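You operate a simulated robot arm through the tools that you are given. There is no shell and no other tool.

You run a simulated robot arm. Do the job below in one go: nothing can be reset, and whatever is moved stays where it is left.

## Task
Wipe up the juice stain under the fruit bowl.
Fine: slide the bowl aside first and back after, don't lift it; use the yellow cloth and put it back. What is to be rubbed or washed off counts as gone when no trace of it is left.

It is judged by the outcome, as a careful person would: the job done as asked, and still so three seconds after it is handed in. It fails if anything else is knocked over, pushed out of place, dropped, spilled or broken. Flat cloth is picked up by pressing the open fingertips on it (5 to 10 N) and closing them slowly along it; thin cloth reads only 2 to 8 mm in the jaws.

## Robot
A 6-joint arm with a fingered hand, fixed in place. Base frame: the origin is on the floor under the middle of its stand, x ahead of it, y to its left, z up; the work surface is at about z = 750. Units: mm, degrees, N and s.
With the tool pointing down near the work surface it reaches from about 340 to 820 mm from the base axis. Its first joint turns from -166.0 to 166.0 degrees. Payload 4 kg.
The tool frame sits at the grasp point between the pads (the TCP): z along the fingers, y along the line on which they close. The tips reach 26 mm beyond it. The gripper opens to 132 mm; its body begins 73 mm behind the TCP. The gripper is a hand of 5 fingers: y runs from the thumb to the fingers, the wrist lies at [0, 0, -239] in the tool frame, and closing takes about 1.5 s.
Orientation is told as [roll, pitch, yaw] about the base's x, y, z axes, in that order, counted from this pose: with the fingers straight down and closing along the base's y, the tool's x points along the base's -x, its y along +y and its z along -z.

## Interface
- The arm moves only by the tool nudge_tool. Its argument "deltas" is a list of rows, each a list of 6 numbers: the turn, a rotation vector about the tool's x, y, z in degrees, then the shift along the tool's x, y, z in mm. In form: [[wx, wy, wz, x, y, z], ...]. A call has 1 to 20 rows; each row is the pose to reach, as a shift and turn from the pose commanded when the call began, along the tool's axes at that moment. "grip" is the finger opening in mm, from 0 to 132, set as the call begins (left out, the last holds). Rows are played at 5 a second. More than 50 mm and 8.6 degrees between two rows, or a gripper value outside its range, and nothing of the call is played. A pose out of reach is approached as far as the arm can. The call stops where the force on the tool passes 40 N (or 10 N more than at its start, if that is more) or the arm is blocked; 0.2 s more then pass. Each finger travels about 45 mm/s and halts on what it meets, pressing with about 26 N; the grip force reading is that of the motor and also rises with nothing between the fingers. The clock runs only during rows and for 0.2 s after the last one: add rows that repeat a pose to give the fingers time. It gives the time, the measured TCP pose, the force on the tool (base axes), the opening and the grip force at its end, in the units of the frame above (readings bear some noise), with the torque about the TCP (base axes, N m) and any sound that the robot's microphone picked up.
- Cameras (640 x 400 px; columns grow to the right, rows downward): "scene" is fixed at [51.7, -499.8, 1489.1]; the picture's right is [0.83, -0.56, 0.00], its down [-0.27, -0.40, -0.87] and it looks along [0.49, 0.72, -0.49] (base axes); focal length 331 px, centre (320, 200). "wrist" rides on the gripper at [85, 2, -97] in the tool frame; the picture's right is [-0.02, 1.00, 0.00], its down [-0.75, -0.02, -0.66] and it looks along [-0.66, -0.01, 0.75] (tool axes); focal length 270 px, centre (320, 200). There is no depth. A picture from a camera that has moved, and an enlarged one, comes with that camera's place and axes in the base frame and with its lens.
- camera(camera): a new picture of that camera. It takes no simulated time.
- move_fingers(finger1, finger2, finger3, finger4, thumb_bend): sets how far each is bent, from 0 (flat) to 1 (curled in); at 0.3 the hand is open as for a grip, at 0.7 the pads meet at the TCP. One left out holds its place. A second passes; each finger stops where it meets its share of the squeeze, and holds until it gets a number again. A gripper value or a shape takes the hand back. It gives what a move gives, with no picture; readings hold the bend of each and the force on the fingers (four entries, about 0 where the hand has none), thumb and palm.
- grasp_type(shape): the hand has 5 fingers and takes this shape, open, in about a second: jaw (thumb against the fingers, like two jaws); tri (thumb and two fingers); tip (a fingertip pinch); poke (one finger out to press); point (the index stretched); flat (the hand flat); cup (the hand cupped); fist (a fist). The gripper value then closes the fingers along that shape, each until it touches; the sizes above hold for jaw. It gives what a move gives, with no picture.
- enlarge(camera, box): a new picture of the part [left, top, right, bottom] of that camera's present view, enlarged. It takes no simulated time.
- finish_job(): hands the job in; it is judged then, once.

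Nothing tells you positions but the pictures and the camera data. Unless the task says otherwise, let go and move clear before handing in.

The tools are called after ">>>" by a JSON object that holds its "name" and its "arguments". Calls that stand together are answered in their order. nudge_tool: Moves the arm, as the interface text tells. Its arguments: {"type":"object","properties":{"deltas":{"type":"array","items":{"type":"array","items":{"type":"number"}}},"grip":{"type":"number"}},"required":["deltas"]} The other tools are called the same way: grasp_type (shape) gives the hand a shape; move_fingers (finger1, finger2, finger3, finger4, thumb_bend) moves the fingers one by one; camera (camera) takes a picture; enlarge (camera, box) takes an enlarged picture of a part of a camera's view; finish_job () hands the job in.

At the start:

```text
time: 0.0
tool_pos: [536.3, 164.0, 1026.7]
tcp_rot: [0.0, 0.0, 0.0]
wrist_force: [0.1, -1.4, 0.0]
wrist_torque: [-0.01, -0.01, 0.05]
finger_gap: 131.9
grip_force: 0.1
shape: jaw
bend: [0.3, 0.3, 0.3, 0.3, 0.3]
finger forces: [0.0, 0.1, 0.0, 0.1, 0.0, 0.0]
```

scene: 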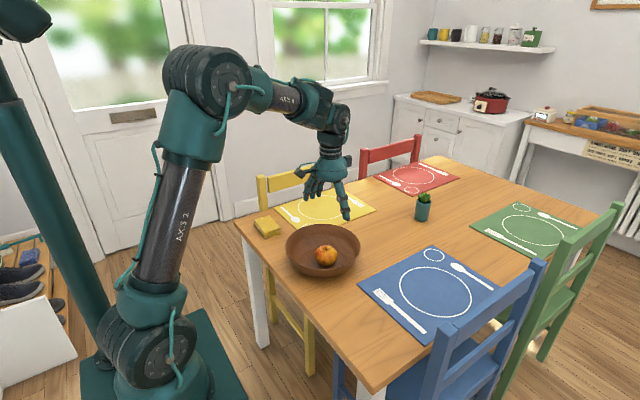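
wrist: 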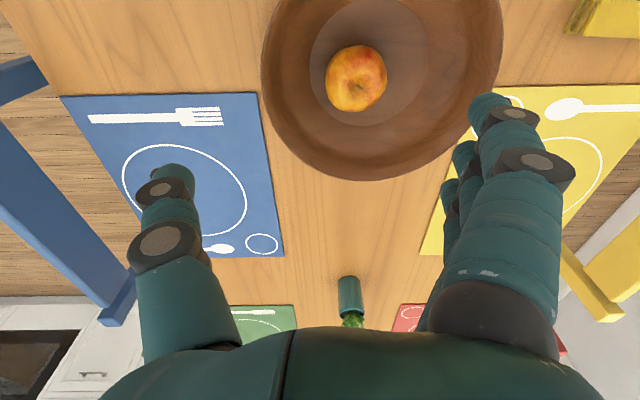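

I see a wooden bowl with an apple at the near side of the table, and a yellow cloth or sponge near the yellow placemat. I'll look closer at both before I move.

>>> {"name": "enlarge", "arguments": {"camera": "scene", "box": [230, 170, 390, 290]}}

>>> {"name": "enlarge", "arguments": {"camera": "wrist", "box": [240, 0, 640, 250]}}

>>> {"name": "enlarge", "arguments": {"camera": "scene", "box": [230, 200, 310, 250]}}

```text
3.33 times, centred on (310, 230) of scene
camera zoom: at [51.7, -499.8, 1489.1], right [0.83, -0.56, 0.0], down [-0.27, -0.4, -0.87], along [0.49, 0.72, -0.49], focal length 1104 px, centre (353, 100)
```

zoom: 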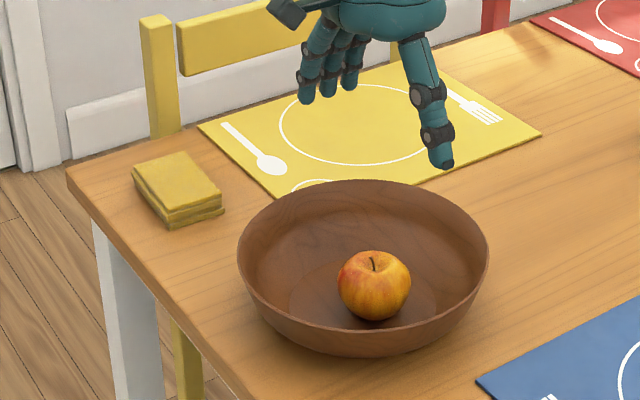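

```text
1.60 times, centred on (440, 125) of wrist
camera zoom: at [451.9, 163.9, 1123.5], right [0.02, 1.0, 0.0], down [0.75, -0.02, 0.66], along [0.66, -0.01, -0.75], focal length 432 px, centre (128, 320)
```

zoom: 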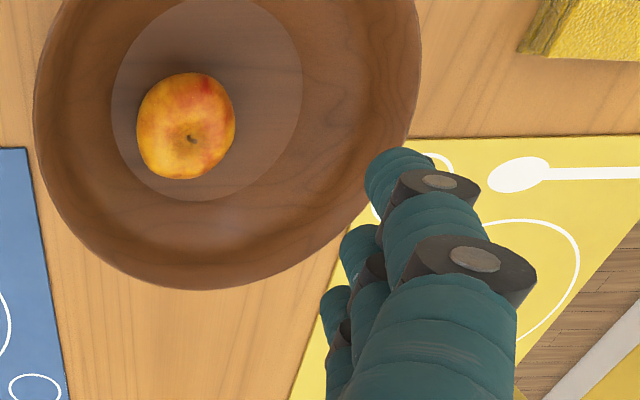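

```text
8.00 times, centred on (270, 225) of scene
camera zoom: at [51.7, -499.8, 1489.1], right [0.83, -0.56, 0.0], down [-0.27, -0.4, -0.87], along [0.49, 0.72, -0.49], focal length 2650 px, centre (720, 0)
```

zoom: 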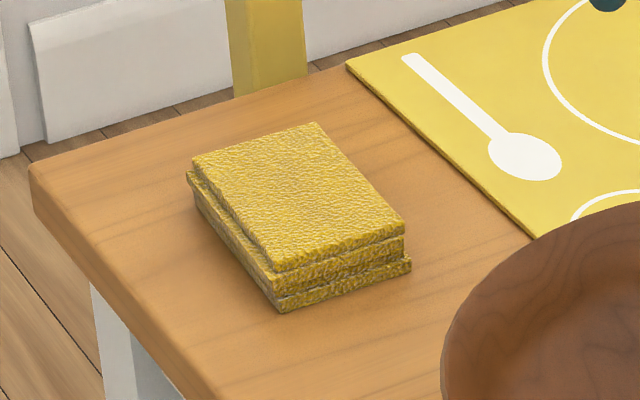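

The bowl's centre looks to be near (561, 229), with a radius of about 128 mm and the rim at z ≈ 816. The cloth is a folded block around (485, 502). The strip between the mats beyond the bowl is free, so I'll turn the hand 90° above the near rim and check the view.

>>> {"name": "nudge_tool", "arguments": {"deltas": [[0, 0, -8.18, 9.4, 5.9, 6.0], [0, 0, -16.36, 18.8, 11.8, 12], [0, 0, -24.5, 28.2, 17.7, 18], [0, 0, -32.7, 37.6, 23.6, 24], [0, 0, -40.9, 47, 29.5, 30], [0, 0, -49.1, 56.3, 35.4, 36.3], [0, 0, -57.3, 65.7, 41.3, 42.4], [0, 0, -65.4, 75.1, 47.2, 48.5], [0, 0, -73.6, 84.5, 53.1, 54.5], [0, 0, -81.8, 93.9, 59, 60.6], [0, 0, -90, 103.3, 65, 66.7], [0, 0, -90, 103.3, 65, 66.7]]}}

>>> {"name": "camera", "arguments": {"camera": "wrist"}}

>>> {"name": "camera", "arguments": {"camera": "scene"}}

```text
time: 2.6
tool_pos: [434.3, 228.5, 960.0]
tcp_rot: [0.0, 0.0, 90.1]
wrist_force: [0.2, 0.4, 0.3]
wrist_torque: [-0.03, 0.0, -0.03]
finger_gap: 131.7
grip_force: 0.0
shape: jaw
bend: [0.3, 0.3, 0.3, 0.3, 0.3]
finger forces: [0.1, 0.0, 0.0, 0.0, 0.1, 0.0]
```

```text
taken
camera wrist: at [432.3, 143.1, 1056.4], right [-1.0, 0.02, 0.0], down [0.01, 0.75, 0.66], along [0.01, 0.66, -0.75], focal length 270 px, centre (320, 200)
```

wrist: 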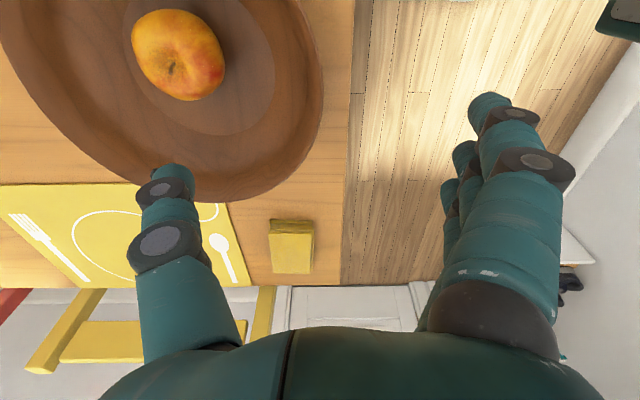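

```text
taken
```

scene: 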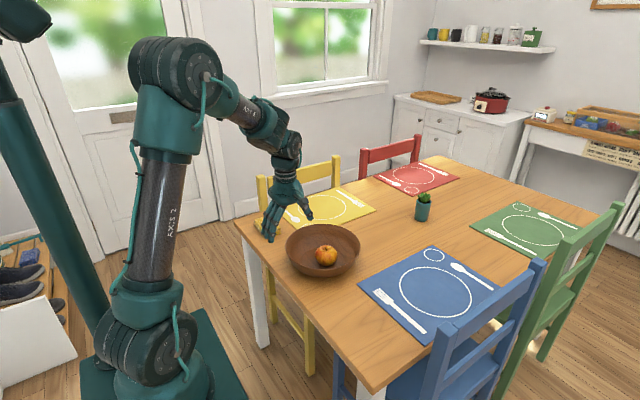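

The near rim is at x ≈ 432 and y ≈ 231, so the hand straddles it. I'll half close the hand here to see the finger shape before going down.

>>> {"name": "nudge_tool", "arguments": {"deltas": [[0, 0, 0, 0, 0, 0], [0, 0, 0, 0, 0, 0], [0, 0, 0, 0, 0, 0], [0, 0, 0, 0, 0, 0], [0, 0, 0, 0, 0, 0], [0, 0, 0, 0, 0, 0]], "grip": 75}}

>>> {"name": "camera", "arguments": {"camera": "wrist"}}

>>> {"name": "enlarge", "arguments": {"camera": "scene", "box": [230, 120, 390, 290]}}

```text
time: 4.0
tool_pos: [432.6, 228.5, 958.9]
tcp_rot: [0.0, 0.0, 90.0]
wrist_force: [-0.8, -0.5, -0.5]
wrist_torque: [0.02, 0.02, -0.02]
finger_gap: 75.8
grip_force: 0.0
shape: jaw
bend: [0.72, 0.72, 0.72, 0.72, 0.7]
finger forces: [0.0, 0.0, 0.0, 0.1, 0.1, 0.0]
```

```text
taken
camera wrist: at [432.2, 143.0, 1056.5], right [-1.0, 0.02, 0.0], down [0.02, 0.75, 0.66], along [0.01, 0.66, -0.75], focal length 270 px, centre (320, 200)
```

wrist: 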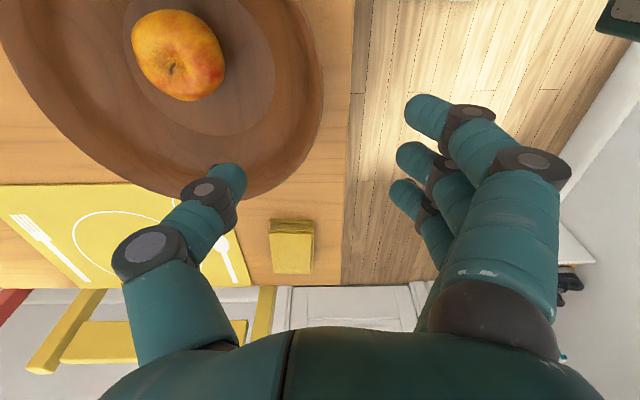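

```text
2.35 times, centred on (310, 205) of scene
camera zoom: at [51.7, -499.8, 1489.1], right [0.83, -0.56, 0.0], down [-0.27, -0.4, -0.87], along [0.49, 0.72, -0.49], focal length 779 px, centre (344, 188)
```

zoom: 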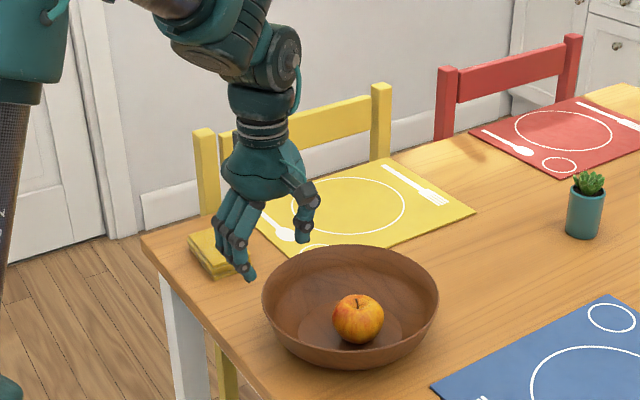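

The half-closed fingers curl inward and could hook under the rim. I'll try the flat hand instead, since straight fingers should push the rim cleanly sideways.

>>> {"name": "grasp_type", "arguments": {"shape": "flat"}}

>>> {"name": "camera", "arguments": {"camera": "wrist"}}

>>> {"name": "enlarge", "arguments": {"camera": "scene", "box": [230, 120, 390, 290]}}

```text
time: 4.9
tool_pos: [432.8, 229.3, 959.5]
tcp_rot: [0.0, 0.0, 90.1]
wrist_force: [0.3, 0.0, -0.6]
wrist_torque: [-0.03, 0.01, -0.01]
finger_gap: 126.2
grip_force: 0.1
shape: flat
bend: [0.1, 0.03, 0.03, 0.1, 0.22]
finger forces: [0.0, 0.0, 0.1, 0.1, 0.1, 0.0]
```

```text
taken
camera wrist: at [432.2, 143.0, 1056.5], right [-1.0, 0.02, 0.0], down [0.02, 0.75, 0.66], along [0.01, 0.66, -0.75], focal length 270 px, centre (320, 200)
```

wrist: 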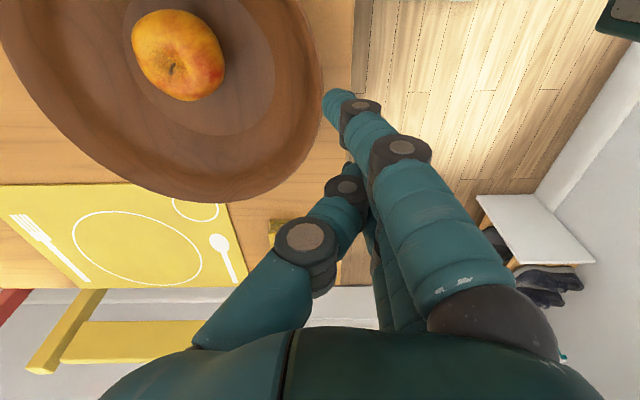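

```text
2.35 times, centred on (310, 205) of scene
camera zoom: at [51.7, -499.8, 1489.1], right [0.83, -0.56, 0.0], down [-0.27, -0.4, -0.87], along [0.49, 0.72, -0.49], focal length 779 px, centre (344, 188)
```

zoom: 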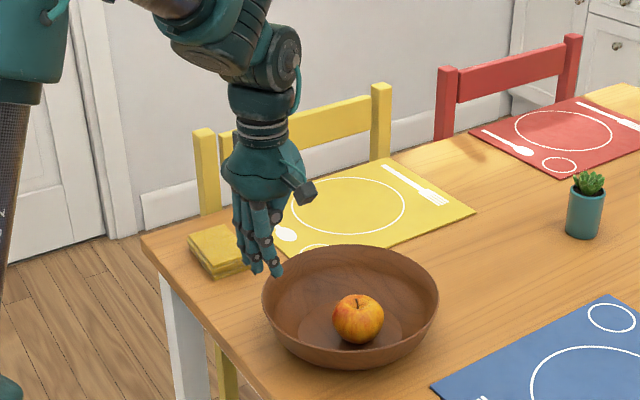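

In the flat hand the fingers slope toward the tool axis. If the backs of the fingers face the bowl, they'll press sideways and slightly down, so I'll turn to yaw -90 and stage in front of the near rim.

>>> {"name": "nudge_tool", "arguments": {"deltas": [[0, 0, 8.18, 0, 0, 0], [0, 0, 16.36, 0, 0, 0], [0, 0, 24.5, 0, 0, 0], [0, 0, 32.7, 0, 0, 0], [0, 0, 40.9, 0, 0, 0], [0, 0, 49.1, 0, 0, 0], [0, 0, 57.3, 0, 0, 0], [0, 0, 65.4, 0, 0, 0], [0, 0, 73.6, 0, 0, 0], [0, 0, 81.8, 0, 0, 0], [0, 0, 90, 0, 0, 0]]}}

>>> {"name": "nudge_tool", "arguments": {"deltas": [[0, 0, 8.18, 7.5, 0, 0], [0, 0, 16.36, 15, 0, 0], [0, 0, 24.5, 22.5, 0, 0], [0, 0, 32.7, 30, 0, 0], [0, 0, 40.9, 37.5, 0, 0], [0, 0, 49.1, 45, 0, 0], [0, 0, 57.3, 52.5, 0, 0], [0, 0, 65.4, 60, 0, 0], [0, 0, 73.6, 67.5, 0, 0], [0, 0, 81.8, 75, 0, 0], [0, 0, 90, 82, 0, 0], [0, 0, 90, 82, 0, 0]]}}

>>> {"name": "camera", "arguments": {"camera": "wrist"}}

>>> {"name": "enlarge", "arguments": {"camera": "scene", "box": [230, 120, 390, 290]}}

```text
time: 7.3
tool_pos: [432.3, 228.4, 959.4]
tcp_rot: [0.0, 0.0, -0.2]
wrist_force: [0.6, 0.1, 0.2]
wrist_torque: [0.01, 0.01, -0.02]
finger_gap: 126.1
grip_force: 0.0
shape: flat
bend: [0.1, 0.03, 0.03, 0.1, 0.22]
finger forces: [0.0, 0.0, 0.0, 0.0, 0.0, 0.0]
```

```text
time: 9.9
tool_pos: [350.6, 228.6, 960.6]
tcp_rot: [-0.1, 0.0, -90.0]
wrist_force: [-0.1, -1.2, -0.5]
wrist_torque: [0.03, 0.03, 0.01]
finger_gap: 126.4
grip_force: 0.2
shape: flat
bend: [0.1, 0.03, 0.03, 0.1, 0.22]
finger forces: [0.0, 0.0, 0.1, 0.0, 0.0, 0.1]
```

```text
taken
camera wrist: at [352.4, 311.6, 1056.7], right [1.0, -0.02, 0.0], down [-0.02, -0.75, 0.66], along [-0.01, -0.66, -0.75], focal length 270 px, centre (320, 200)
```

wrist: 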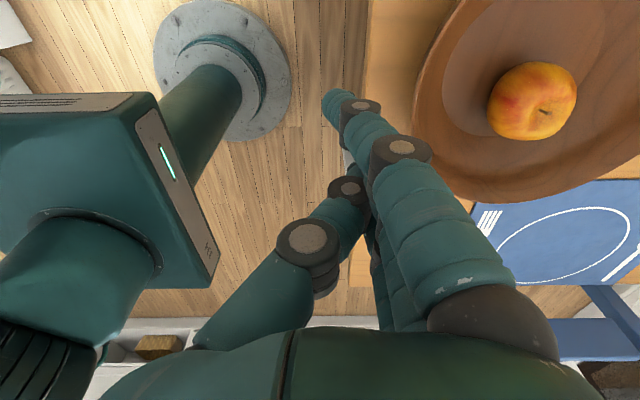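

```text
2.35 times, centred on (310, 205) of scene
camera zoom: at [51.7, -499.8, 1489.1], right [0.83, -0.56, 0.0], down [-0.27, -0.4, -0.87], along [0.49, 0.72, -0.49], focal length 779 px, centre (344, 188)
```

zoom: 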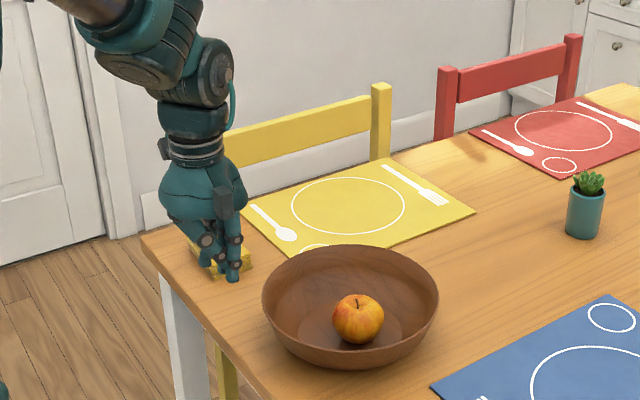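

The hand is staged in front of the near rim. I'll lower it straight down beside the bowl, keeping the tips about 30 mm above the table.

>>> {"name": "nudge_tool", "arguments": {"deltas": [[0, 0, 0, 0, 0, 20], [0, 0, 0, 0, 0, 40], [0, 0, 0, 0, 0, 60], [0, 0, 0, 0, 0, 80], [0, 0, 0, 0, 0, 100], [0, 0, 0, 0, 0, 115], [0, 0, 0, 0, 0, 130], [0, 0, 0, 0, 0, 140], [0, 0, 0, 0, 0, 147], [0, 0, 0, 0, 0, 147]]}}

>>> {"name": "camera", "arguments": {"camera": "wrist"}}

>>> {"name": "enlarge", "arguments": {"camera": "scene", "box": [230, 150, 390, 290]}}

```text
time: 12.1
tool_pos: [349.4, 228.8, 813.1]
tcp_rot: [0.0, 0.0, -90.0]
wrist_force: [-0.3, -0.9, -0.1]
wrist_torque: [0.02, 0.0, 0.0]
finger_gap: 126.2
grip_force: 0.0
shape: flat
bend: [0.1, 0.03, 0.03, 0.1, 0.22]
finger forces: [0.1, 0.0, 0.1, 0.1, 0.1, 0.0]
```

```text
taken
camera wrist: at [351.7, 311.9, 909.8], right [1.0, -0.02, 0.0], down [-0.02, -0.75, 0.66], along [-0.01, -0.66, -0.75], focal length 270 px, centre (320, 200)
```

wrist: 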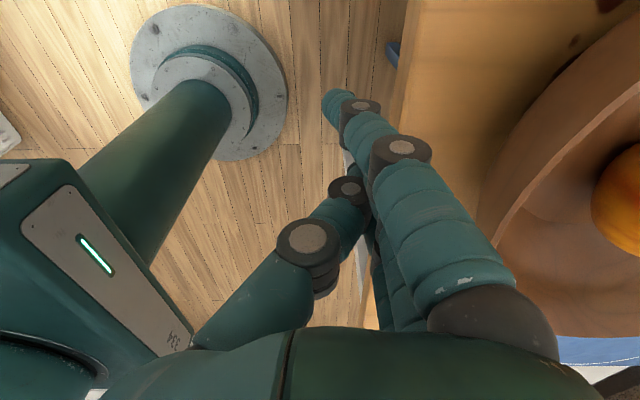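

```text
2.86 times, centred on (310, 220) of scene
camera zoom: at [51.7, -499.8, 1489.1], right [0.83, -0.56, 0.0], down [-0.27, -0.4, -0.87], along [0.49, 0.72, -0.49], focal length 946 px, centre (349, 143)
```

zoom: 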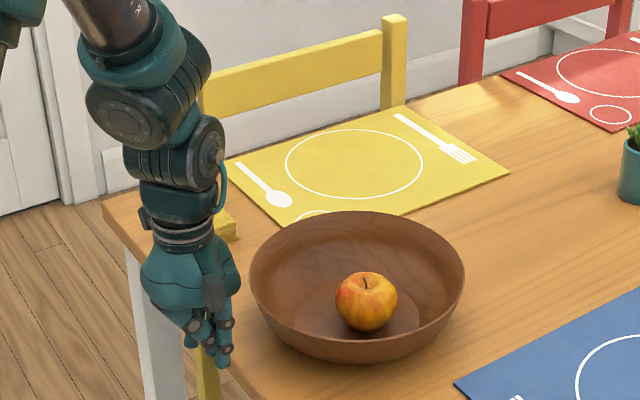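

I can see dark red spots on the table under the bowl's overhang. I'll enlarge that part to gauge how far the stain reaches.

>>> {"name": "enlarge", "arguments": {"camera": "wrist", "box": [400, 0, 640, 150]}}

```text
2.67 times, centred on (520, 75) of wrist
camera zoom: at [351.7, 311.9, 909.8], right [1.0, -0.02, 0.0], down [-0.02, -0.75, 0.66], along [-0.01, -0.66, -0.75], focal length 721 px, centre (-213, 533)
```

zoom: 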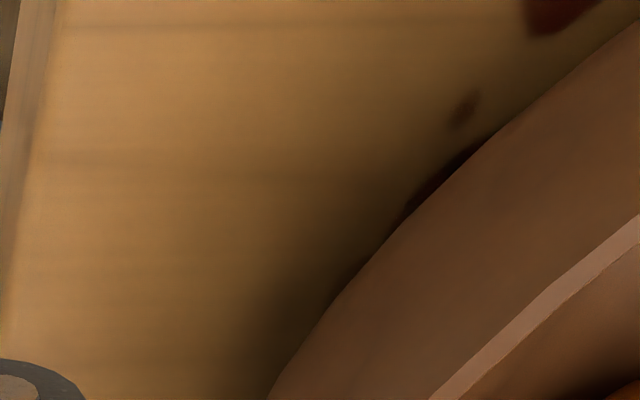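

The stain reaches out under the overhang to about (485, 278), so the bowl has to go well clear. I'll push it slowly in +x between the mats.

>>> {"name": "nudge_tool", "arguments": {"deltas": [[0, 0, 0, 0, 10, 0], [0, 0, 0, 0, 20, 0], [0, 0, 0, 0, 27, 0], [0, 0, 0, 0, 33, 0], [0, 0, 0, 0, 37, 0], [0, 0, 0, 0, 40, 0], [0, 0, 0, 0, 43, 0], [0, 0, 0, 0, 46, 0], [0, 0, 0, 0, 49, 0], [0, 0, 0, 0, 52, 0], [0, 0, 0, 0, 55, 0], [0, 0, 0, 0, 58, 0], [0, 0, 0, 0, 61, 0], [0, 0, 0, 0, 64, 0]]}}

>>> {"name": "camera", "arguments": {"camera": "wrist"}}

>>> {"name": "enlarge", "arguments": {"camera": "scene", "box": [230, 150, 390, 290]}}

```text
time: 15.1
tool_pos: [414.6, 229.0, 810.3]
tcp_rot: [-0.1, 0.0, -90.0]
wrist_force: [-3.2, -0.3, 0.1]
wrist_torque: [-0.03, -0.1, -0.04]
finger_gap: 126.1
grip_force: 0.0
shape: flat
bend: [0.1, 0.03, 0.02, 0.1, 0.22]
finger forces: [0.1, 0.0, 0.0, 0.0, 0.1, 0.1]
```

```text
taken
camera wrist: at [416.7, 311.7, 909.4], right [1.0, -0.02, 0.0], down [-0.01, -0.75, 0.66], along [-0.01, -0.66, -0.75], focal length 270 px, centre (320, 200)
```

wrist: 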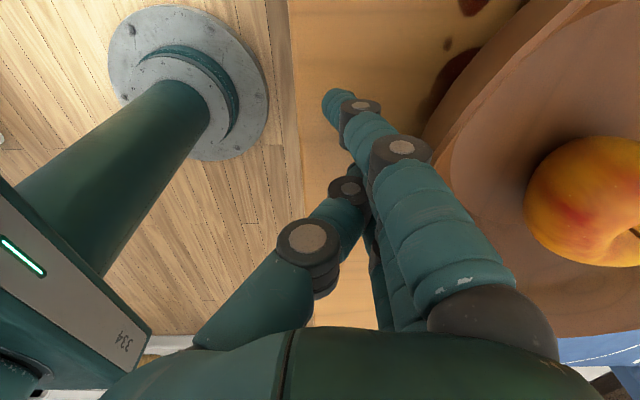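

```text
2.86 times, centred on (310, 220) of scene
camera zoom: at [51.7, -499.8, 1489.1], right [0.83, -0.56, 0.0], down [-0.27, -0.4, -0.87], along [0.49, 0.72, -0.49], focal length 946 px, centre (349, 143)
```

zoom: 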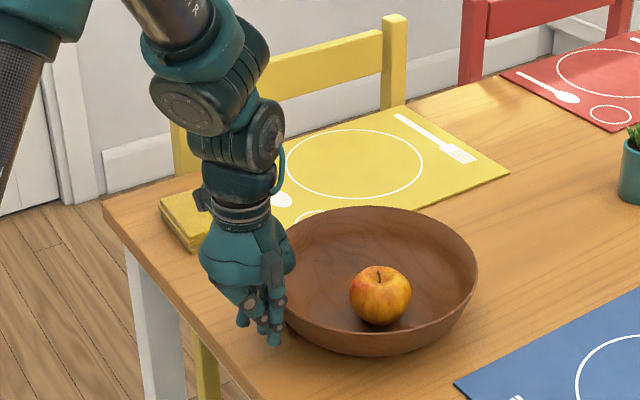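

The bowl is sliding smoothly at about 3 N and the apple is steady. I'll keep pushing.

>>> {"name": "nudge_tool", "arguments": {"deltas": [[0, 0, 0, 0, 4, 0], [0, 0, 0, 0, 9, 0], [0, 0, 0, 0, 15, 0], [0, 0, 0, 0, 21, 0], [0, 0, 0, 0, 27, 0], [0, 0, 0, 0, 33, 0], [0, 0, 0, 0, 39, 0], [0, 0, 0, 0, 45, 0], [0, 0, 0, 0, 51, 0], [0, 0, 0, 0, 57, 0], [0, 0, 0, 0, 63, 0], [0, 0, 0, 0, 69, 0], [0, 0, 0, 0, 75, 0], [0, 0, 0, 0, 81, 0], [0, 0, 0, 0, 87, 0], [0, 0, 0, 0, 93, 0], [0, 0, 0, 0, 99, 0], [0, 0, 0, 0, 104, 0], [0, 0, 0, 0, 107, 0], [0, 0, 0, 0, 109, 0]]}}

>>> {"name": "camera", "arguments": {"camera": "wrist"}}

>>> {"name": "camera", "arguments": {"camera": "scene"}}

```text
time: 19.3
tool_pos: [524.4, 228.0, 812.6]
tcp_rot: [0.0, 0.0, -90.0]
wrist_force: [-2.5, -0.1, 1.8]
wrist_torque: [-0.03, -0.1, 0.04]
finger_gap: 126.2
grip_force: 0.1
shape: flat
bend: [0.1, 0.03, 0.02, 0.1, 0.22]
finger forces: [0.0, 0.0, 0.0, 0.0, 0.0, 0.0]
```

```text
taken
camera wrist: at [526.4, 311.7, 910.5], right [1.0, -0.02, 0.0], down [-0.02, -0.75, 0.66], along [-0.01, -0.66, -0.75], focal length 270 px, centre (320, 200)
```

wrist: 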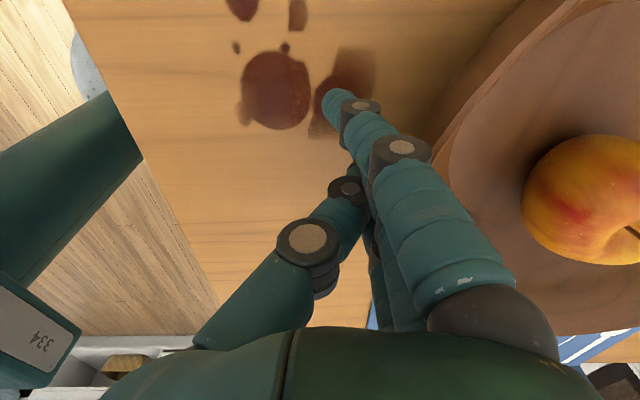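

```text
taken
```

scene: 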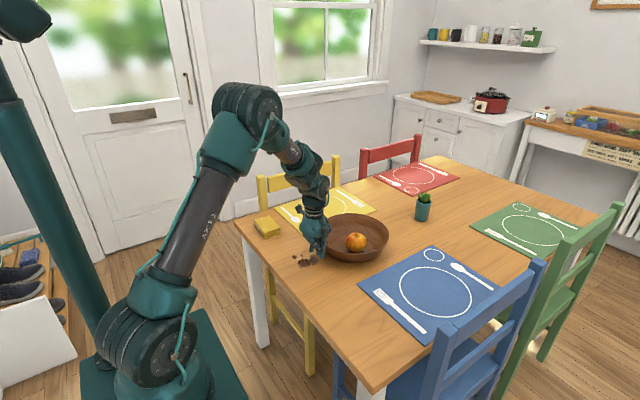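

The stain is exposed and made of several blotches. The bowl still runs between the mats, so I'll push it further for working room.

>>> {"name": "nudge_tool", "arguments": {"deltas": [[0, 0, 0, 0, 4, 0], [0, 0, 0, 0, 9, 0], [0, 0, 0, 0, 15, 0], [0, 0, 0, 0, 22, 0], [0, 0, 0, 0, 29, 0], [0, 0, 0, 0, 36, 0], [0, 0, 0, 0, 43, 0], [0, 0, 0, 0, 50, 0], [0, 0, 0, 0, 57, 0], [0, 0, 0, 0, 64, 0], [0, 0, 0, 0, 71, 0], [0, 0, 0, 0, 78, 0], [0, 0, 0, 0, 85, 0], [0, 0, 0, 0, 92, 0], [0, 0, 0, 0, 99, 0], [0, 0, 0, 0, 106, 0], [0, 0, 0, 0, 112, 0], [0, 0, 0, 0, 117, 0], [0, 0, 0, 0, 120, 0], [0, 0, 0, 0, 122, 0]]}}

>>> {"name": "camera", "arguments": {"camera": "wrist"}}

>>> {"name": "camera", "arguments": {"camera": "scene"}}

```text
time: 23.5
tool_pos: [645.5, 229.3, 813.8]
tcp_rot: [0.0, 0.0, -90.0]
wrist_force: [-2.9, 0.3, 0.1]
wrist_torque: [0.01, -0.03, -0.03]
finger_gap: 126.2
grip_force: 0.1
shape: flat
bend: [0.1, 0.03, 0.02, 0.1, 0.22]
finger forces: [0.0, 0.0, 0.0, 0.0, 0.1, 0.0]
```

```text
taken
camera wrist: at [647.8, 312.2, 910.6], right [1.0, -0.02, 0.0], down [-0.02, -0.75, 0.66], along [-0.01, -0.66, -0.75], focal length 270 px, centre (320, 200)
```

wrist: 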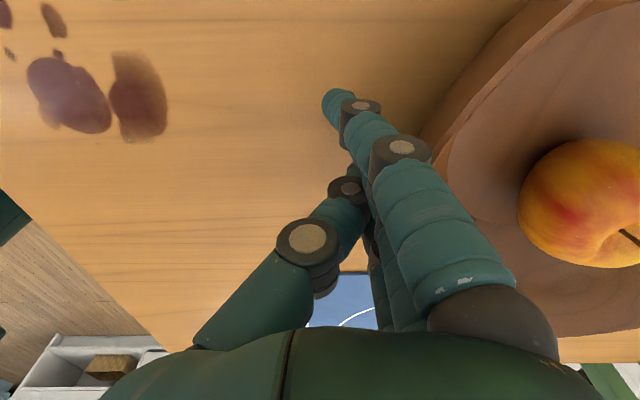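

```text
taken
```

scene: 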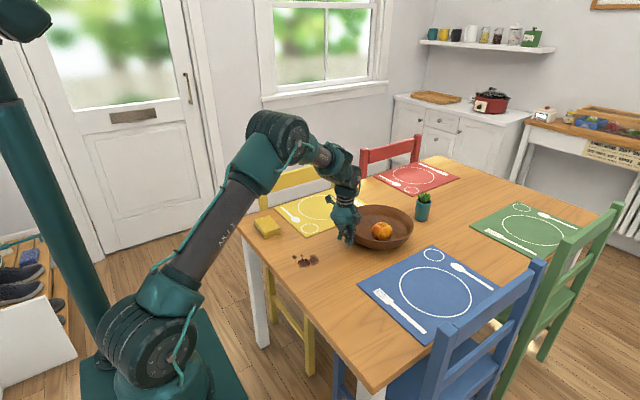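

The bowl has moved about 250 mm. I'll back off, lift clear, and look closely at the stain and the mat clearances.

>>> {"name": "nudge_tool", "arguments": {"deltas": [[0, 0, 0, 0, -10, 0], [0, 0, 0, 0, -25, 0], [0, 0, 0, 0, -40, -15], [0, 0, 0, 0, -60, -40], [0, 0, 0, 0, -80, -70], [0, 0, 0, 0, -95, -100], [0, 0, 0, 0, -100, -130], [0, 0, 0, 0, -100, -160], [0, 0, 0, 0, -100, -180], [0, 0, 0, 0, -100, -180]]}}

>>> {"name": "enlarge", "arguments": {"camera": "scene", "box": [270, 180, 430, 280]}}

>>> {"name": "camera", "arguments": {"camera": "wrist"}}

```text
time: 25.7
tool_pos: [547.5, 228.0, 992.7]
tcp_rot: [-0.1, 0.0, -90.1]
wrist_force: [0.0, 0.3, -0.3]
wrist_torque: [0.03, 0.01, 0.02]
finger_gap: 126.1
grip_force: 0.1
shape: flat
bend: [0.1, 0.03, 0.03, 0.1, 0.22]
finger forces: [0.0, 0.0, 0.0, 0.0, 0.0, 0.1]
```

```text
4.00 times, centred on (350, 230) of scene
camera zoom: at [51.7, -499.8, 1489.1], right [0.83, -0.56, 0.0], down [-0.27, -0.4, -0.87], along [0.49, 0.72, -0.49], focal length 1325 px, centre (200, 80)
```

zoom: 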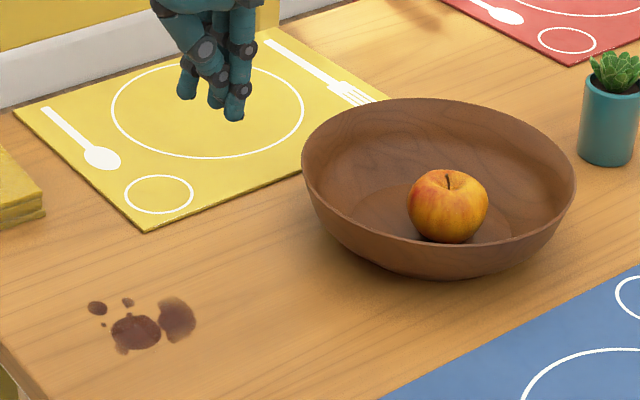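

```text
taken
camera wrist: at [549.2, 311.9, 1090.2], right [1.0, -0.02, 0.0], down [-0.02, -0.75, 0.66], along [-0.01, -0.66, -0.75], focal length 270 px, centre (320, 200)
```

wrist: 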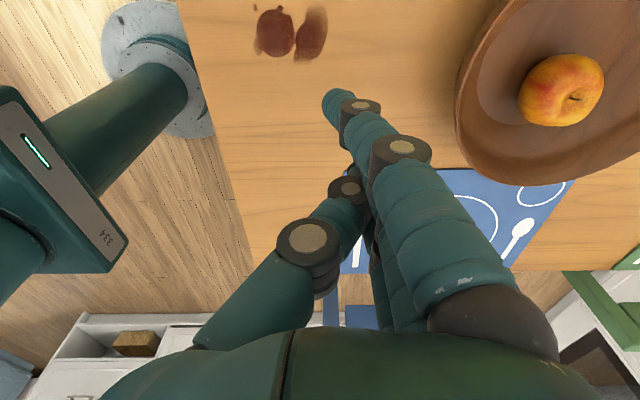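

The stain spans roughly x 474–558 and y 224–312. The bowl now sits near (812, 226), between the mats and clear of both. Next I open the hand to jaw and move above the cloth for a closer look.

>>> {"name": "grasp_type", "arguments": {"shape": "jaw"}}

>>> {"name": "nudge_tool", "arguments": {"deltas": [[0, 0, 0, 25, -6, 3], [0, 0, 0, 55, -12, 6], [0, 0, 0, 90, -20, 10], [0, 0, 0, 125, -28, 15], [0, 0, 0, 160, -36, 20], [0, 0, 0, 195, -44, 24], [0, 0, 0, 225, -51, 27], [0, 0, 0, 250, -57, 30], [0, 0, 0, 267, -61, 32], [0, 0, 0, 274, -62, 33], [0, 0, 0, 274, -62, 33]]}}

>>> {"name": "camera", "arguments": {"camera": "wrist"}}

>>> {"name": "enlarge", "arguments": {"camera": "scene", "box": [210, 120, 370, 280]}}

```text
time: 26.6
tool_pos: [547.5, 228.5, 993.1]
tcp_rot: [0.0, 0.0, -90.1]
wrist_force: [-0.7, -0.1, 0.2]
wrist_torque: [-0.02, -0.03, -0.04]
finger_gap: 132.0
grip_force: 0.1
shape: jaw
bend: [0.3, 0.3, 0.3, 0.3, 0.3]
finger forces: [0.0, 0.0, 0.0, 0.0, 0.0, 0.1]
```

```text
time: 29.0
tool_pos: [482.8, 503.7, 959.2]
tcp_rot: [0.0, 0.0, -90.0]
wrist_force: [0.0, -0.5, -0.1]
wrist_torque: [-0.01, 0.02, 0.02]
finger_gap: 132.1
grip_force: 0.0
shape: jaw
bend: [0.3, 0.3, 0.3, 0.3, 0.3]
finger forces: [0.0, 0.1, 0.0, 0.1, 0.0, 0.0]
```

```text
taken
camera wrist: at [486.3, 586.1, 1056.9], right [1.0, -0.02, 0.0], down [-0.02, -0.75, 0.66], along [-0.01, -0.66, -0.75], focal length 270 px, centre (320, 200)
```

wrist: 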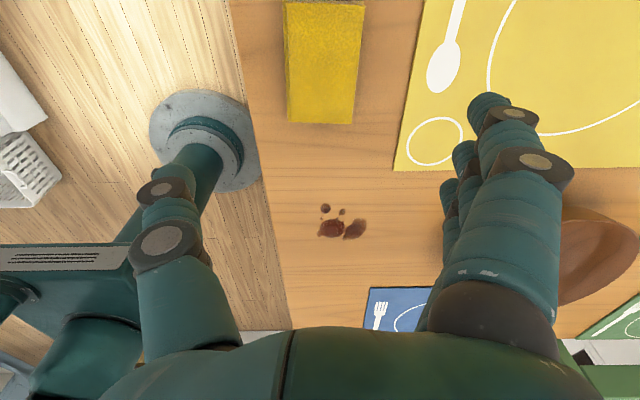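

```text
2.50 times, centred on (290, 200) of scene
camera zoom: at [51.7, -499.8, 1489.1], right [0.83, -0.56, 0.0], down [-0.27, -0.4, -0.87], along [0.49, 0.72, -0.49], focal length 828 px, centre (395, 200)
```

zoom: 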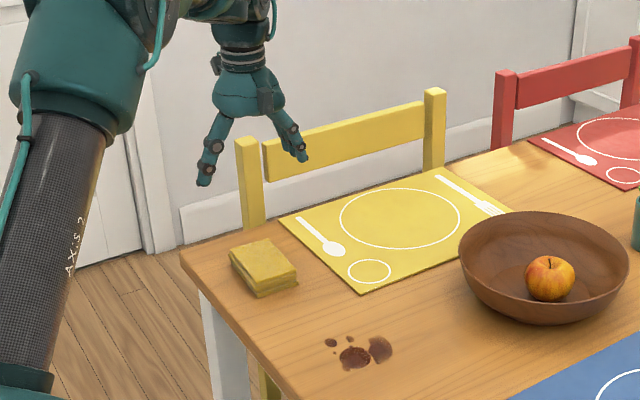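

The cloth is at the top of the wrist view and the stain is visible below it. I'll enlarge to measure the cloth precisely.

>>> {"name": "enlarge", "arguments": {"camera": "wrist", "box": [240, 0, 420, 140]}}

>>> {"name": "enlarge", "arguments": {"camera": "scene", "box": [250, 205, 300, 245]}}

```text
2.86 times, centred on (330, 70) of wrist
camera zoom: at [486.3, 586.1, 1056.9], right [1.0, -0.02, 0.0], down [-0.02, -0.75, 0.66], along [-0.01, -0.66, -0.75], focal length 772 px, centre (291, 571)
```

zoom: 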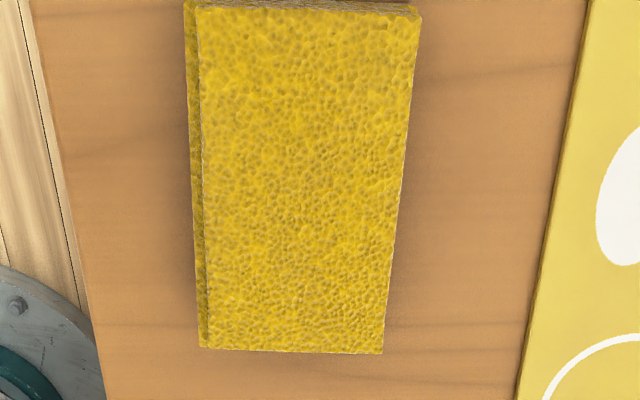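

```text
10.00 times, centred on (275, 225) of scene
camera zoom: at [51.7, -499.8, 1489.1], right [0.83, -0.56, 0.0], down [-0.27, -0.4, -0.87], along [0.49, 0.72, -0.49], focal length 3313 px, centre (770, -50)
```

zoom: 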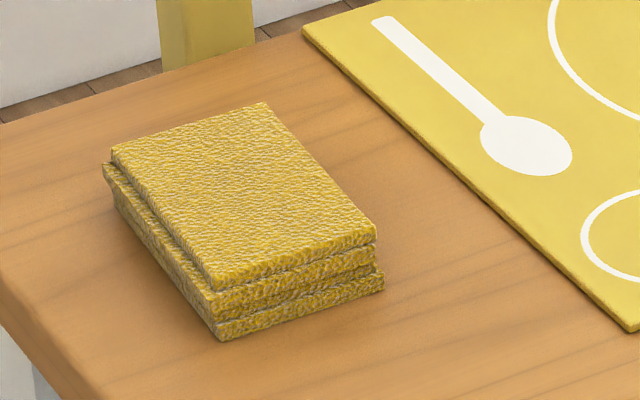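

The cloth's top face is centred near (489, 505), measures about 68 × 106 mm, stands about 22 mm tall and is turned about -3°. I'll align to it, set a 100 mm opening and go down to z = 805 for a check.

>>> {"name": "nudge_tool", "arguments": {"deltas": [[0, 0, 0.5, 0.2, 1, 10], [0, 0, 1, 0.4, 2, 30], [0, 0, 1.5, 0.6, 3, 55], [0, 0, 2, 0.8, 4, 80], [0, 0, 2.5, 1.0, 5, 105], [0, 0, 3, 1.3, 6.2, 125], [0, 0, 3, 1.3, 6.2, 140], [0, 0, 3, 1.3, 6.2, 150], [0, 0, 3, 1.3, 6.2, 154], [0, 0, 3, 1.3, 6.2, 154]], "grip": 100}}

>>> {"name": "camera", "arguments": {"camera": "wrist"}}

>>> {"name": "enlarge", "arguments": {"camera": "scene", "box": [220, 160, 320, 260]}}

```text
time: 31.2
tool_pos: [490.7, 503.3, 805.4]
tcp_rot: [0.0, 0.0, -93.0]
wrist_force: [-0.6, -1.0, 0.9]
wrist_torque: [0.0, -0.03, 0.0]
finger_gap: 100.3
grip_force: 0.0
shape: jaw
bend: [0.63, 0.63, 0.63, 0.63, 0.59]
finger forces: [0.0, 0.0, 0.0, 0.0, 0.1, 0.0]
```

```text
taken
camera wrist: at [497.1, 587.0, 902.6], right [1.0, -0.07, 0.0], down [-0.05, -0.75, 0.66], along [-0.05, -0.66, -0.75], focal length 270 px, centre (320, 200)
```

wrist: 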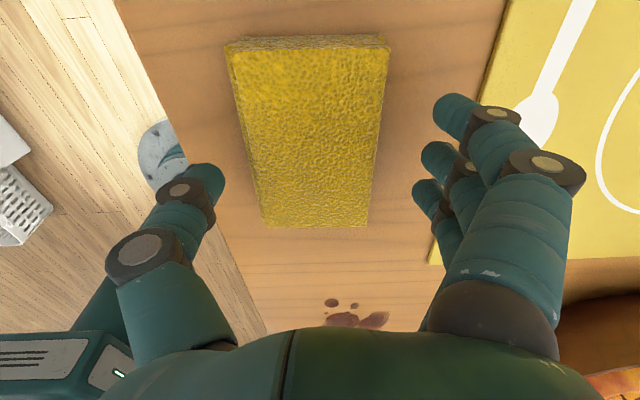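

```text
4.00 times, centred on (270, 210) of scene
camera zoom: at [51.7, -499.8, 1489.1], right [0.83, -0.56, 0.0], down [-0.27, -0.4, -0.87], along [0.49, 0.72, -0.49], focal length 1325 px, centre (520, 160)
```

zoom: 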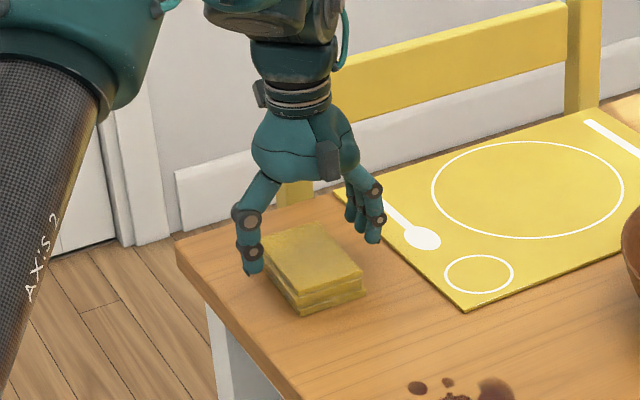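

The fingers straddle the cloth evenly. I'll lower slowly until the tips are a few millimetres above the table, watching the force.

>>> {"name": "nudge_tool", "arguments": {"deltas": [[0, 0, 0, 0, 0, 5], [0, 0, 0, 0, 0, 10], [0, 0, 0, 0, 0, 14], [0, 0, 0, 0, 0, 17], [0, 0, 0, 0, 0, 19], [0, 0, 0, 0, 0, 21], [0, 0, 0, 0, 0, 22], [0, 0, 0, 0, 0, 22]]}}

>>> {"name": "camera", "arguments": {"camera": "wrist"}}

>>> {"name": "enlarge", "arguments": {"camera": "scene", "box": [240, 190, 310, 250]}}

```text
time: 33.0
tool_pos: [490.0, 504.5, 783.9]
tcp_rot: [0.0, -0.1, -93.0]
wrist_force: [0.7, 0.2, -0.5]
wrist_torque: [-0.03, 0.02, 0.02]
finger_gap: 100.1
grip_force: 0.1
shape: jaw
bend: [0.63, 0.63, 0.63, 0.63, 0.59]
finger forces: [0.0, 0.0, 0.0, 0.0, 0.0, 0.0]
```

```text
taken
camera wrist: at [497.0, 586.5, 880.6], right [1.0, -0.07, 0.0], down [-0.05, -0.75, 0.66], along [-0.05, -0.66, -0.75], focal length 270 px, centre (320, 200)
```

wrist: 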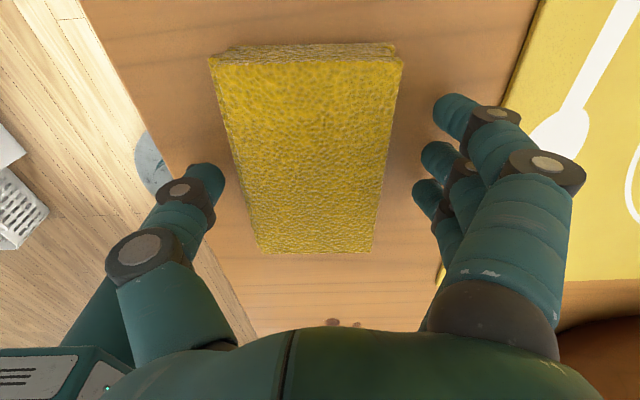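

```text
6.67 times, centred on (275, 220) of scene
camera zoom: at [51.7, -499.8, 1489.1], right [0.83, -0.56, 0.0], down [-0.27, -0.4, -0.87], along [0.49, 0.72, -0.49], focal length 2208 px, centre (620, 67)
```

zoom: 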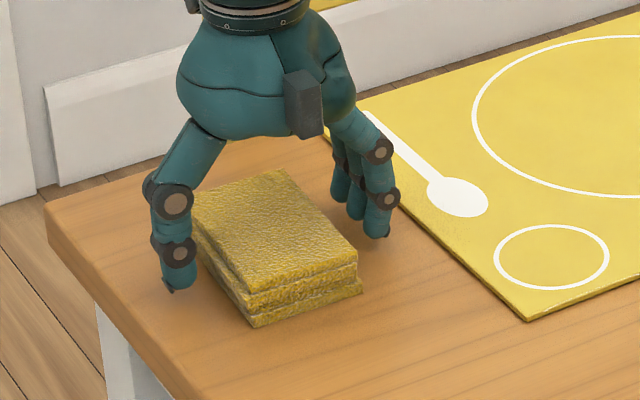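

No contact yet, and the tips are at about z = 758. I'll drop 3 mm more and close gently to about 62 mm.

>>> {"name": "nudge_tool", "arguments": {"deltas": [[0, 0, 0, 0, 0, 1], [0, 0, 0, 0, 0, 2], [0, 0, 0, 0, 0, 3], [0, 0, 0, 0, 0, 3]]}}

>>> {"name": "nudge_tool", "arguments": {"deltas": [[0, 0, 0, 0, 0, 0], [0, 0, 0, 0, 0, 0], [0, 0, 0, 0, 0, 0], [0, 0, 0, 0, 0, 0], [0, 0, 0, 0, 0, 0], [0, 0, 0, 0, 0, 0], [0, 0, 0, 0, 0, 0]], "grip": 62}}

>>> {"name": "camera", "arguments": {"camera": "wrist"}}

>>> {"name": "enlarge", "arguments": {"camera": "scene", "box": [240, 190, 310, 250]}}

```text
time: 34.0
tool_pos: [489.8, 503.2, 780.7]
tcp_rot: [0.1, -0.1, -93.0]
wrist_force: [0.4, 0.3, 0.7]
wrist_torque: [0.02, 0.0, 0.03]
finger_gap: 100.5
grip_force: 0.0
shape: jaw
bend: [0.63, 0.63, 0.63, 0.63, 0.59]
finger forces: [0.0, 0.0, 0.0, 0.1, 0.1, 0.1]
```

```text
time: 35.6
tool_pos: [490.4, 503.0, 781.0]
tcp_rot: [0.0, -0.1, -93.0]
wrist_force: [-0.6, -0.9, 0.6]
wrist_torque: [0.0, 0.03, 0.01]
finger_gap: 64.2
grip_force: 26.4
shape: jaw
bend: [0.73, 0.73, 0.73, 0.73, 0.7]
finger forces: [5.9, 5.9, 5.7, 5.9, 23.5, 0.1]
```

```text
taken
camera wrist: at [496.6, 586.5, 877.9], right [1.0, -0.07, 0.0], down [-0.05, -0.75, 0.66], along [-0.05, -0.66, -0.75], focal length 270 px, centre (320, 200)
```

wrist: 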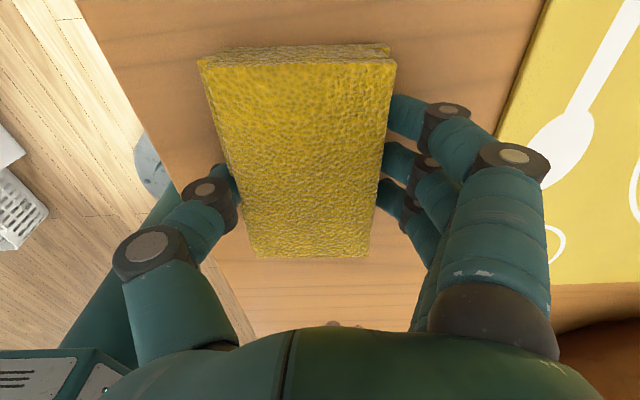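

```text
6.67 times, centred on (275, 220) of scene
camera zoom: at [51.7, -499.8, 1489.1], right [0.83, -0.56, 0.0], down [-0.27, -0.4, -0.87], along [0.49, 0.72, -0.49], focal length 2208 px, centre (620, 67)
```

zoom: 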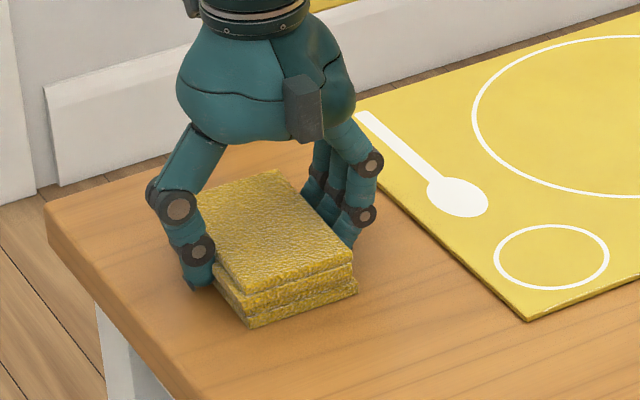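

The cloth is held firmly at 64 mm and 26 N with its underside just below the tips. I'll lift it about 38 mm and carry it over the stain.

>>> {"name": "nudge_tool", "arguments": {"deltas": [[0, 0, 0, 0, 0, -5], [0, 0, 0, 0, 0, -14], [0, 0, 0, 0, 0, -26], [0, 0, 0, -10, 1.6, -36], [0, 0, 0, -30, 4.9, -38], [0, 0, 0, -60, 9.8, -38], [0, 0, 0, -95, 15.5, -38], [0, 0, 0, -130, 21.2, -38], [0, 0, 0, -165, 27, -38], [0, 0, 0, -195, 31.9, -38], [0, 0, 0, -218, 35.6, -38], [0, 0, 0, -230, 37.6, -38], [0, 0, 0, -233.8, 38.2, -38], [0, 0, 0, -233.8, 38.2, -38]]}}

>>> {"name": "camera", "arguments": {"camera": "wrist"}}

>>> {"name": "enlarge", "arguments": {"camera": "scene", "box": [250, 190, 370, 290]}}

```text
time: 38.6
tool_pos: [516.7, 267.5, 817.9]
tcp_rot: [0.0, 0.0, -93.0]
wrist_force: [-0.4, 0.1, 0.1]
wrist_torque: [0.01, -0.02, 0.01]
finger_gap: 63.9
grip_force: 25.7
shape: jaw
bend: [0.73, 0.73, 0.73, 0.73, 0.7]
finger forces: [5.8, 5.9, 5.8, 5.8, 23.2, 0.1]
```

```text
taken
camera wrist: at [522.8, 350.6, 915.3], right [1.0, -0.07, 0.0], down [-0.05, -0.75, 0.66], along [-0.05, -0.66, -0.75], focal length 270 px, centre (320, 200)
```

wrist: 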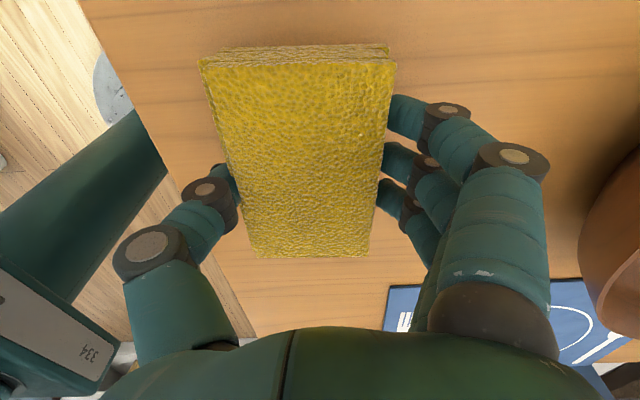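

```text
4.00 times, centred on (310, 240) of scene
camera zoom: at [51.7, -499.8, 1489.1], right [0.83, -0.56, 0.0], down [-0.27, -0.4, -0.87], along [0.49, 0.72, -0.49], focal length 1325 px, centre (360, 40)
```

zoom: 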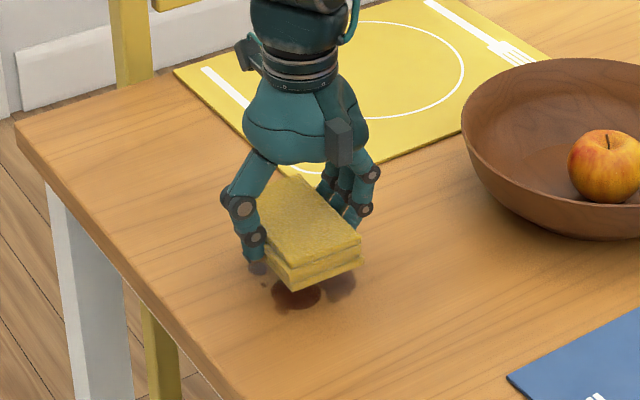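

The cloth is rigid in the grip and sits right above the stain. I'll lower it to the table and feel for contact.

>>> {"name": "nudge_tool", "arguments": {"deltas": [[0, 0, 0, 0, 0, 8], [0, 0, 0, 0, 0, 17], [0, 0, 0, 0, 0, 25], [0, 0, 0, 0, 0, 31], [0, 0, 0, 0, 0, 34], [0, 0, 0, 0, 0, 36], [0, 0, 0, 0, 0, 37], [0, 0, 0, 0, 0, 38], [0, 0, 0, 0, 0, 38.5]]}}

```text
time: 40.6
tool_pos: [516.3, 268.3, 780.0]
tcp_rot: [0.0, 0.0, -93.1]
wrist_force: [-1.3, -0.1, 4.4]
wrist_torque: [0.04, 0.18, 0.03]
finger_gap: 64.0
grip_force: 26.3
shape: jaw
bend: [0.73, 0.73, 0.73, 0.73, 0.7]
finger forces: [5.9, 5.9, 5.9, 5.8, 24.8, 0.1]
```

Contact at about 4 N. I'll press slightly more and wipe back and forth across the whole stain area.

>>> {"name": "nudge_tool", "arguments": {"deltas": [[0, 0, 0, 0, 0, 0.5], [0, 0, 0, 0, -8, 0.5], [0, 0, 0, 0, -18, 0.5], [0, 0, 0, 0, -28, 0.5], [0, 0, 0, 0, -18, 0.5], [0, 0, 0, 0, -8, 0.5], [0, 0, 0, 0, 2, 0.5], [0, 0, 0, 0, 12, 0.5], [0, 0, 0, 0, 22, 0.5], [0, 0, 0, 0, 32, 0.5], [0, 0, 0, -6, 32, 0.5], [0, 0, 0, -12, 26, 0.5], [0, 0, 0, -12, 16, 0.5], [0, 0, 0, -12, 6, 0.5], [0, 0, 0, -12, -4, 0.5], [0, 0, 0, -12, -14, 0.5], [0, 0, 0, -12, -24, 0.5], [0, 0, 0, -12, -30, 0.5], [0, 0, 0, -4, -30, 0.5], [0, 0, 0, 4, -30, 0.5]]}}

>>> {"name": "camera", "arguments": {"camera": "wrist"}}

>>> {"name": "enlarge", "arguments": {"camera": "scene", "box": [250, 190, 370, 290]}}

```text
time: 44.8
tool_pos: [484.9, 274.6, 780.9]
tcp_rot: [0.0, 0.0, -93.0]
wrist_force: [-0.1, 0.2, -0.5]
wrist_torque: [0.04, 0.01, -0.01]
finger_gap: 64.0
grip_force: 25.5
shape: jaw
bend: [0.73, 0.73, 0.73, 0.73, 0.7]
finger forces: [6.6, 6.5, 6.5, 6.5, 26.2, 0.1]
```

```text
taken
camera wrist: at [491.2, 356.5, 877.5], right [1.0, -0.07, 0.0], down [-0.05, -0.75, 0.66], along [-0.05, -0.66, -0.75], focal length 270 px, centre (320, 200)
```

wrist: 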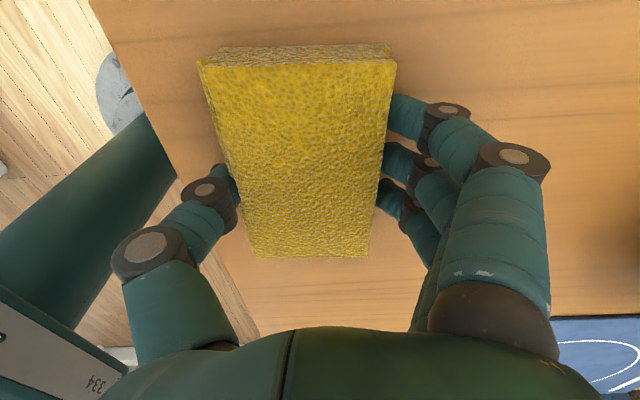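

```text
4.00 times, centred on (310, 240) of scene
camera zoom: at [51.7, -499.8, 1489.1], right [0.83, -0.56, 0.0], down [-0.27, -0.4, -0.87], along [0.49, 0.72, -0.49], focal length 1325 px, centre (360, 40)
```

zoom: 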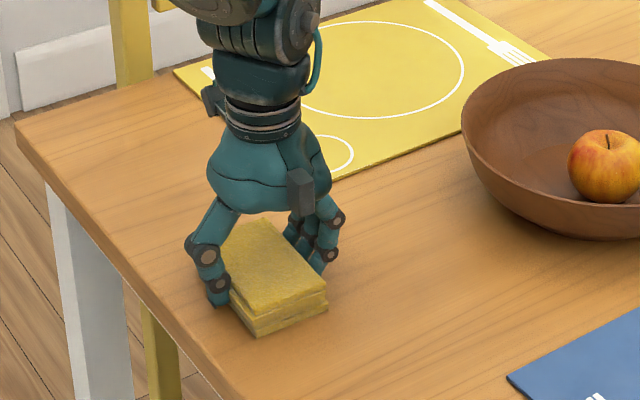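

The exposed area already looks clean, but the pressure has dropped to zero. I'll press a little lower and wipe again toward the other side.

>>> {"name": "nudge_tool", "arguments": {"deltas": [[0, 0, 0, 0, 0, 0.5], [0, 0, 0, 0, 0, 1], [0, 0, 0, 0, 0, 1.0]]}}

```text
time: 45.6
tool_pos: [485.0, 274.8, 779.3]
tcp_rot: [0.0, 0.0, -92.9]
wrist_force: [-3.0, -4.2, 10.2]
wrist_torque: [-0.08, 0.15, 0.08]
finger_gap: 64.1
grip_force: 26.1
shape: jaw
bend: [0.73, 0.73, 0.74, 0.74, 0.7]
finger forces: [6.2, 6.4, 6.2, 6.3, 27.3, 0.1]
```

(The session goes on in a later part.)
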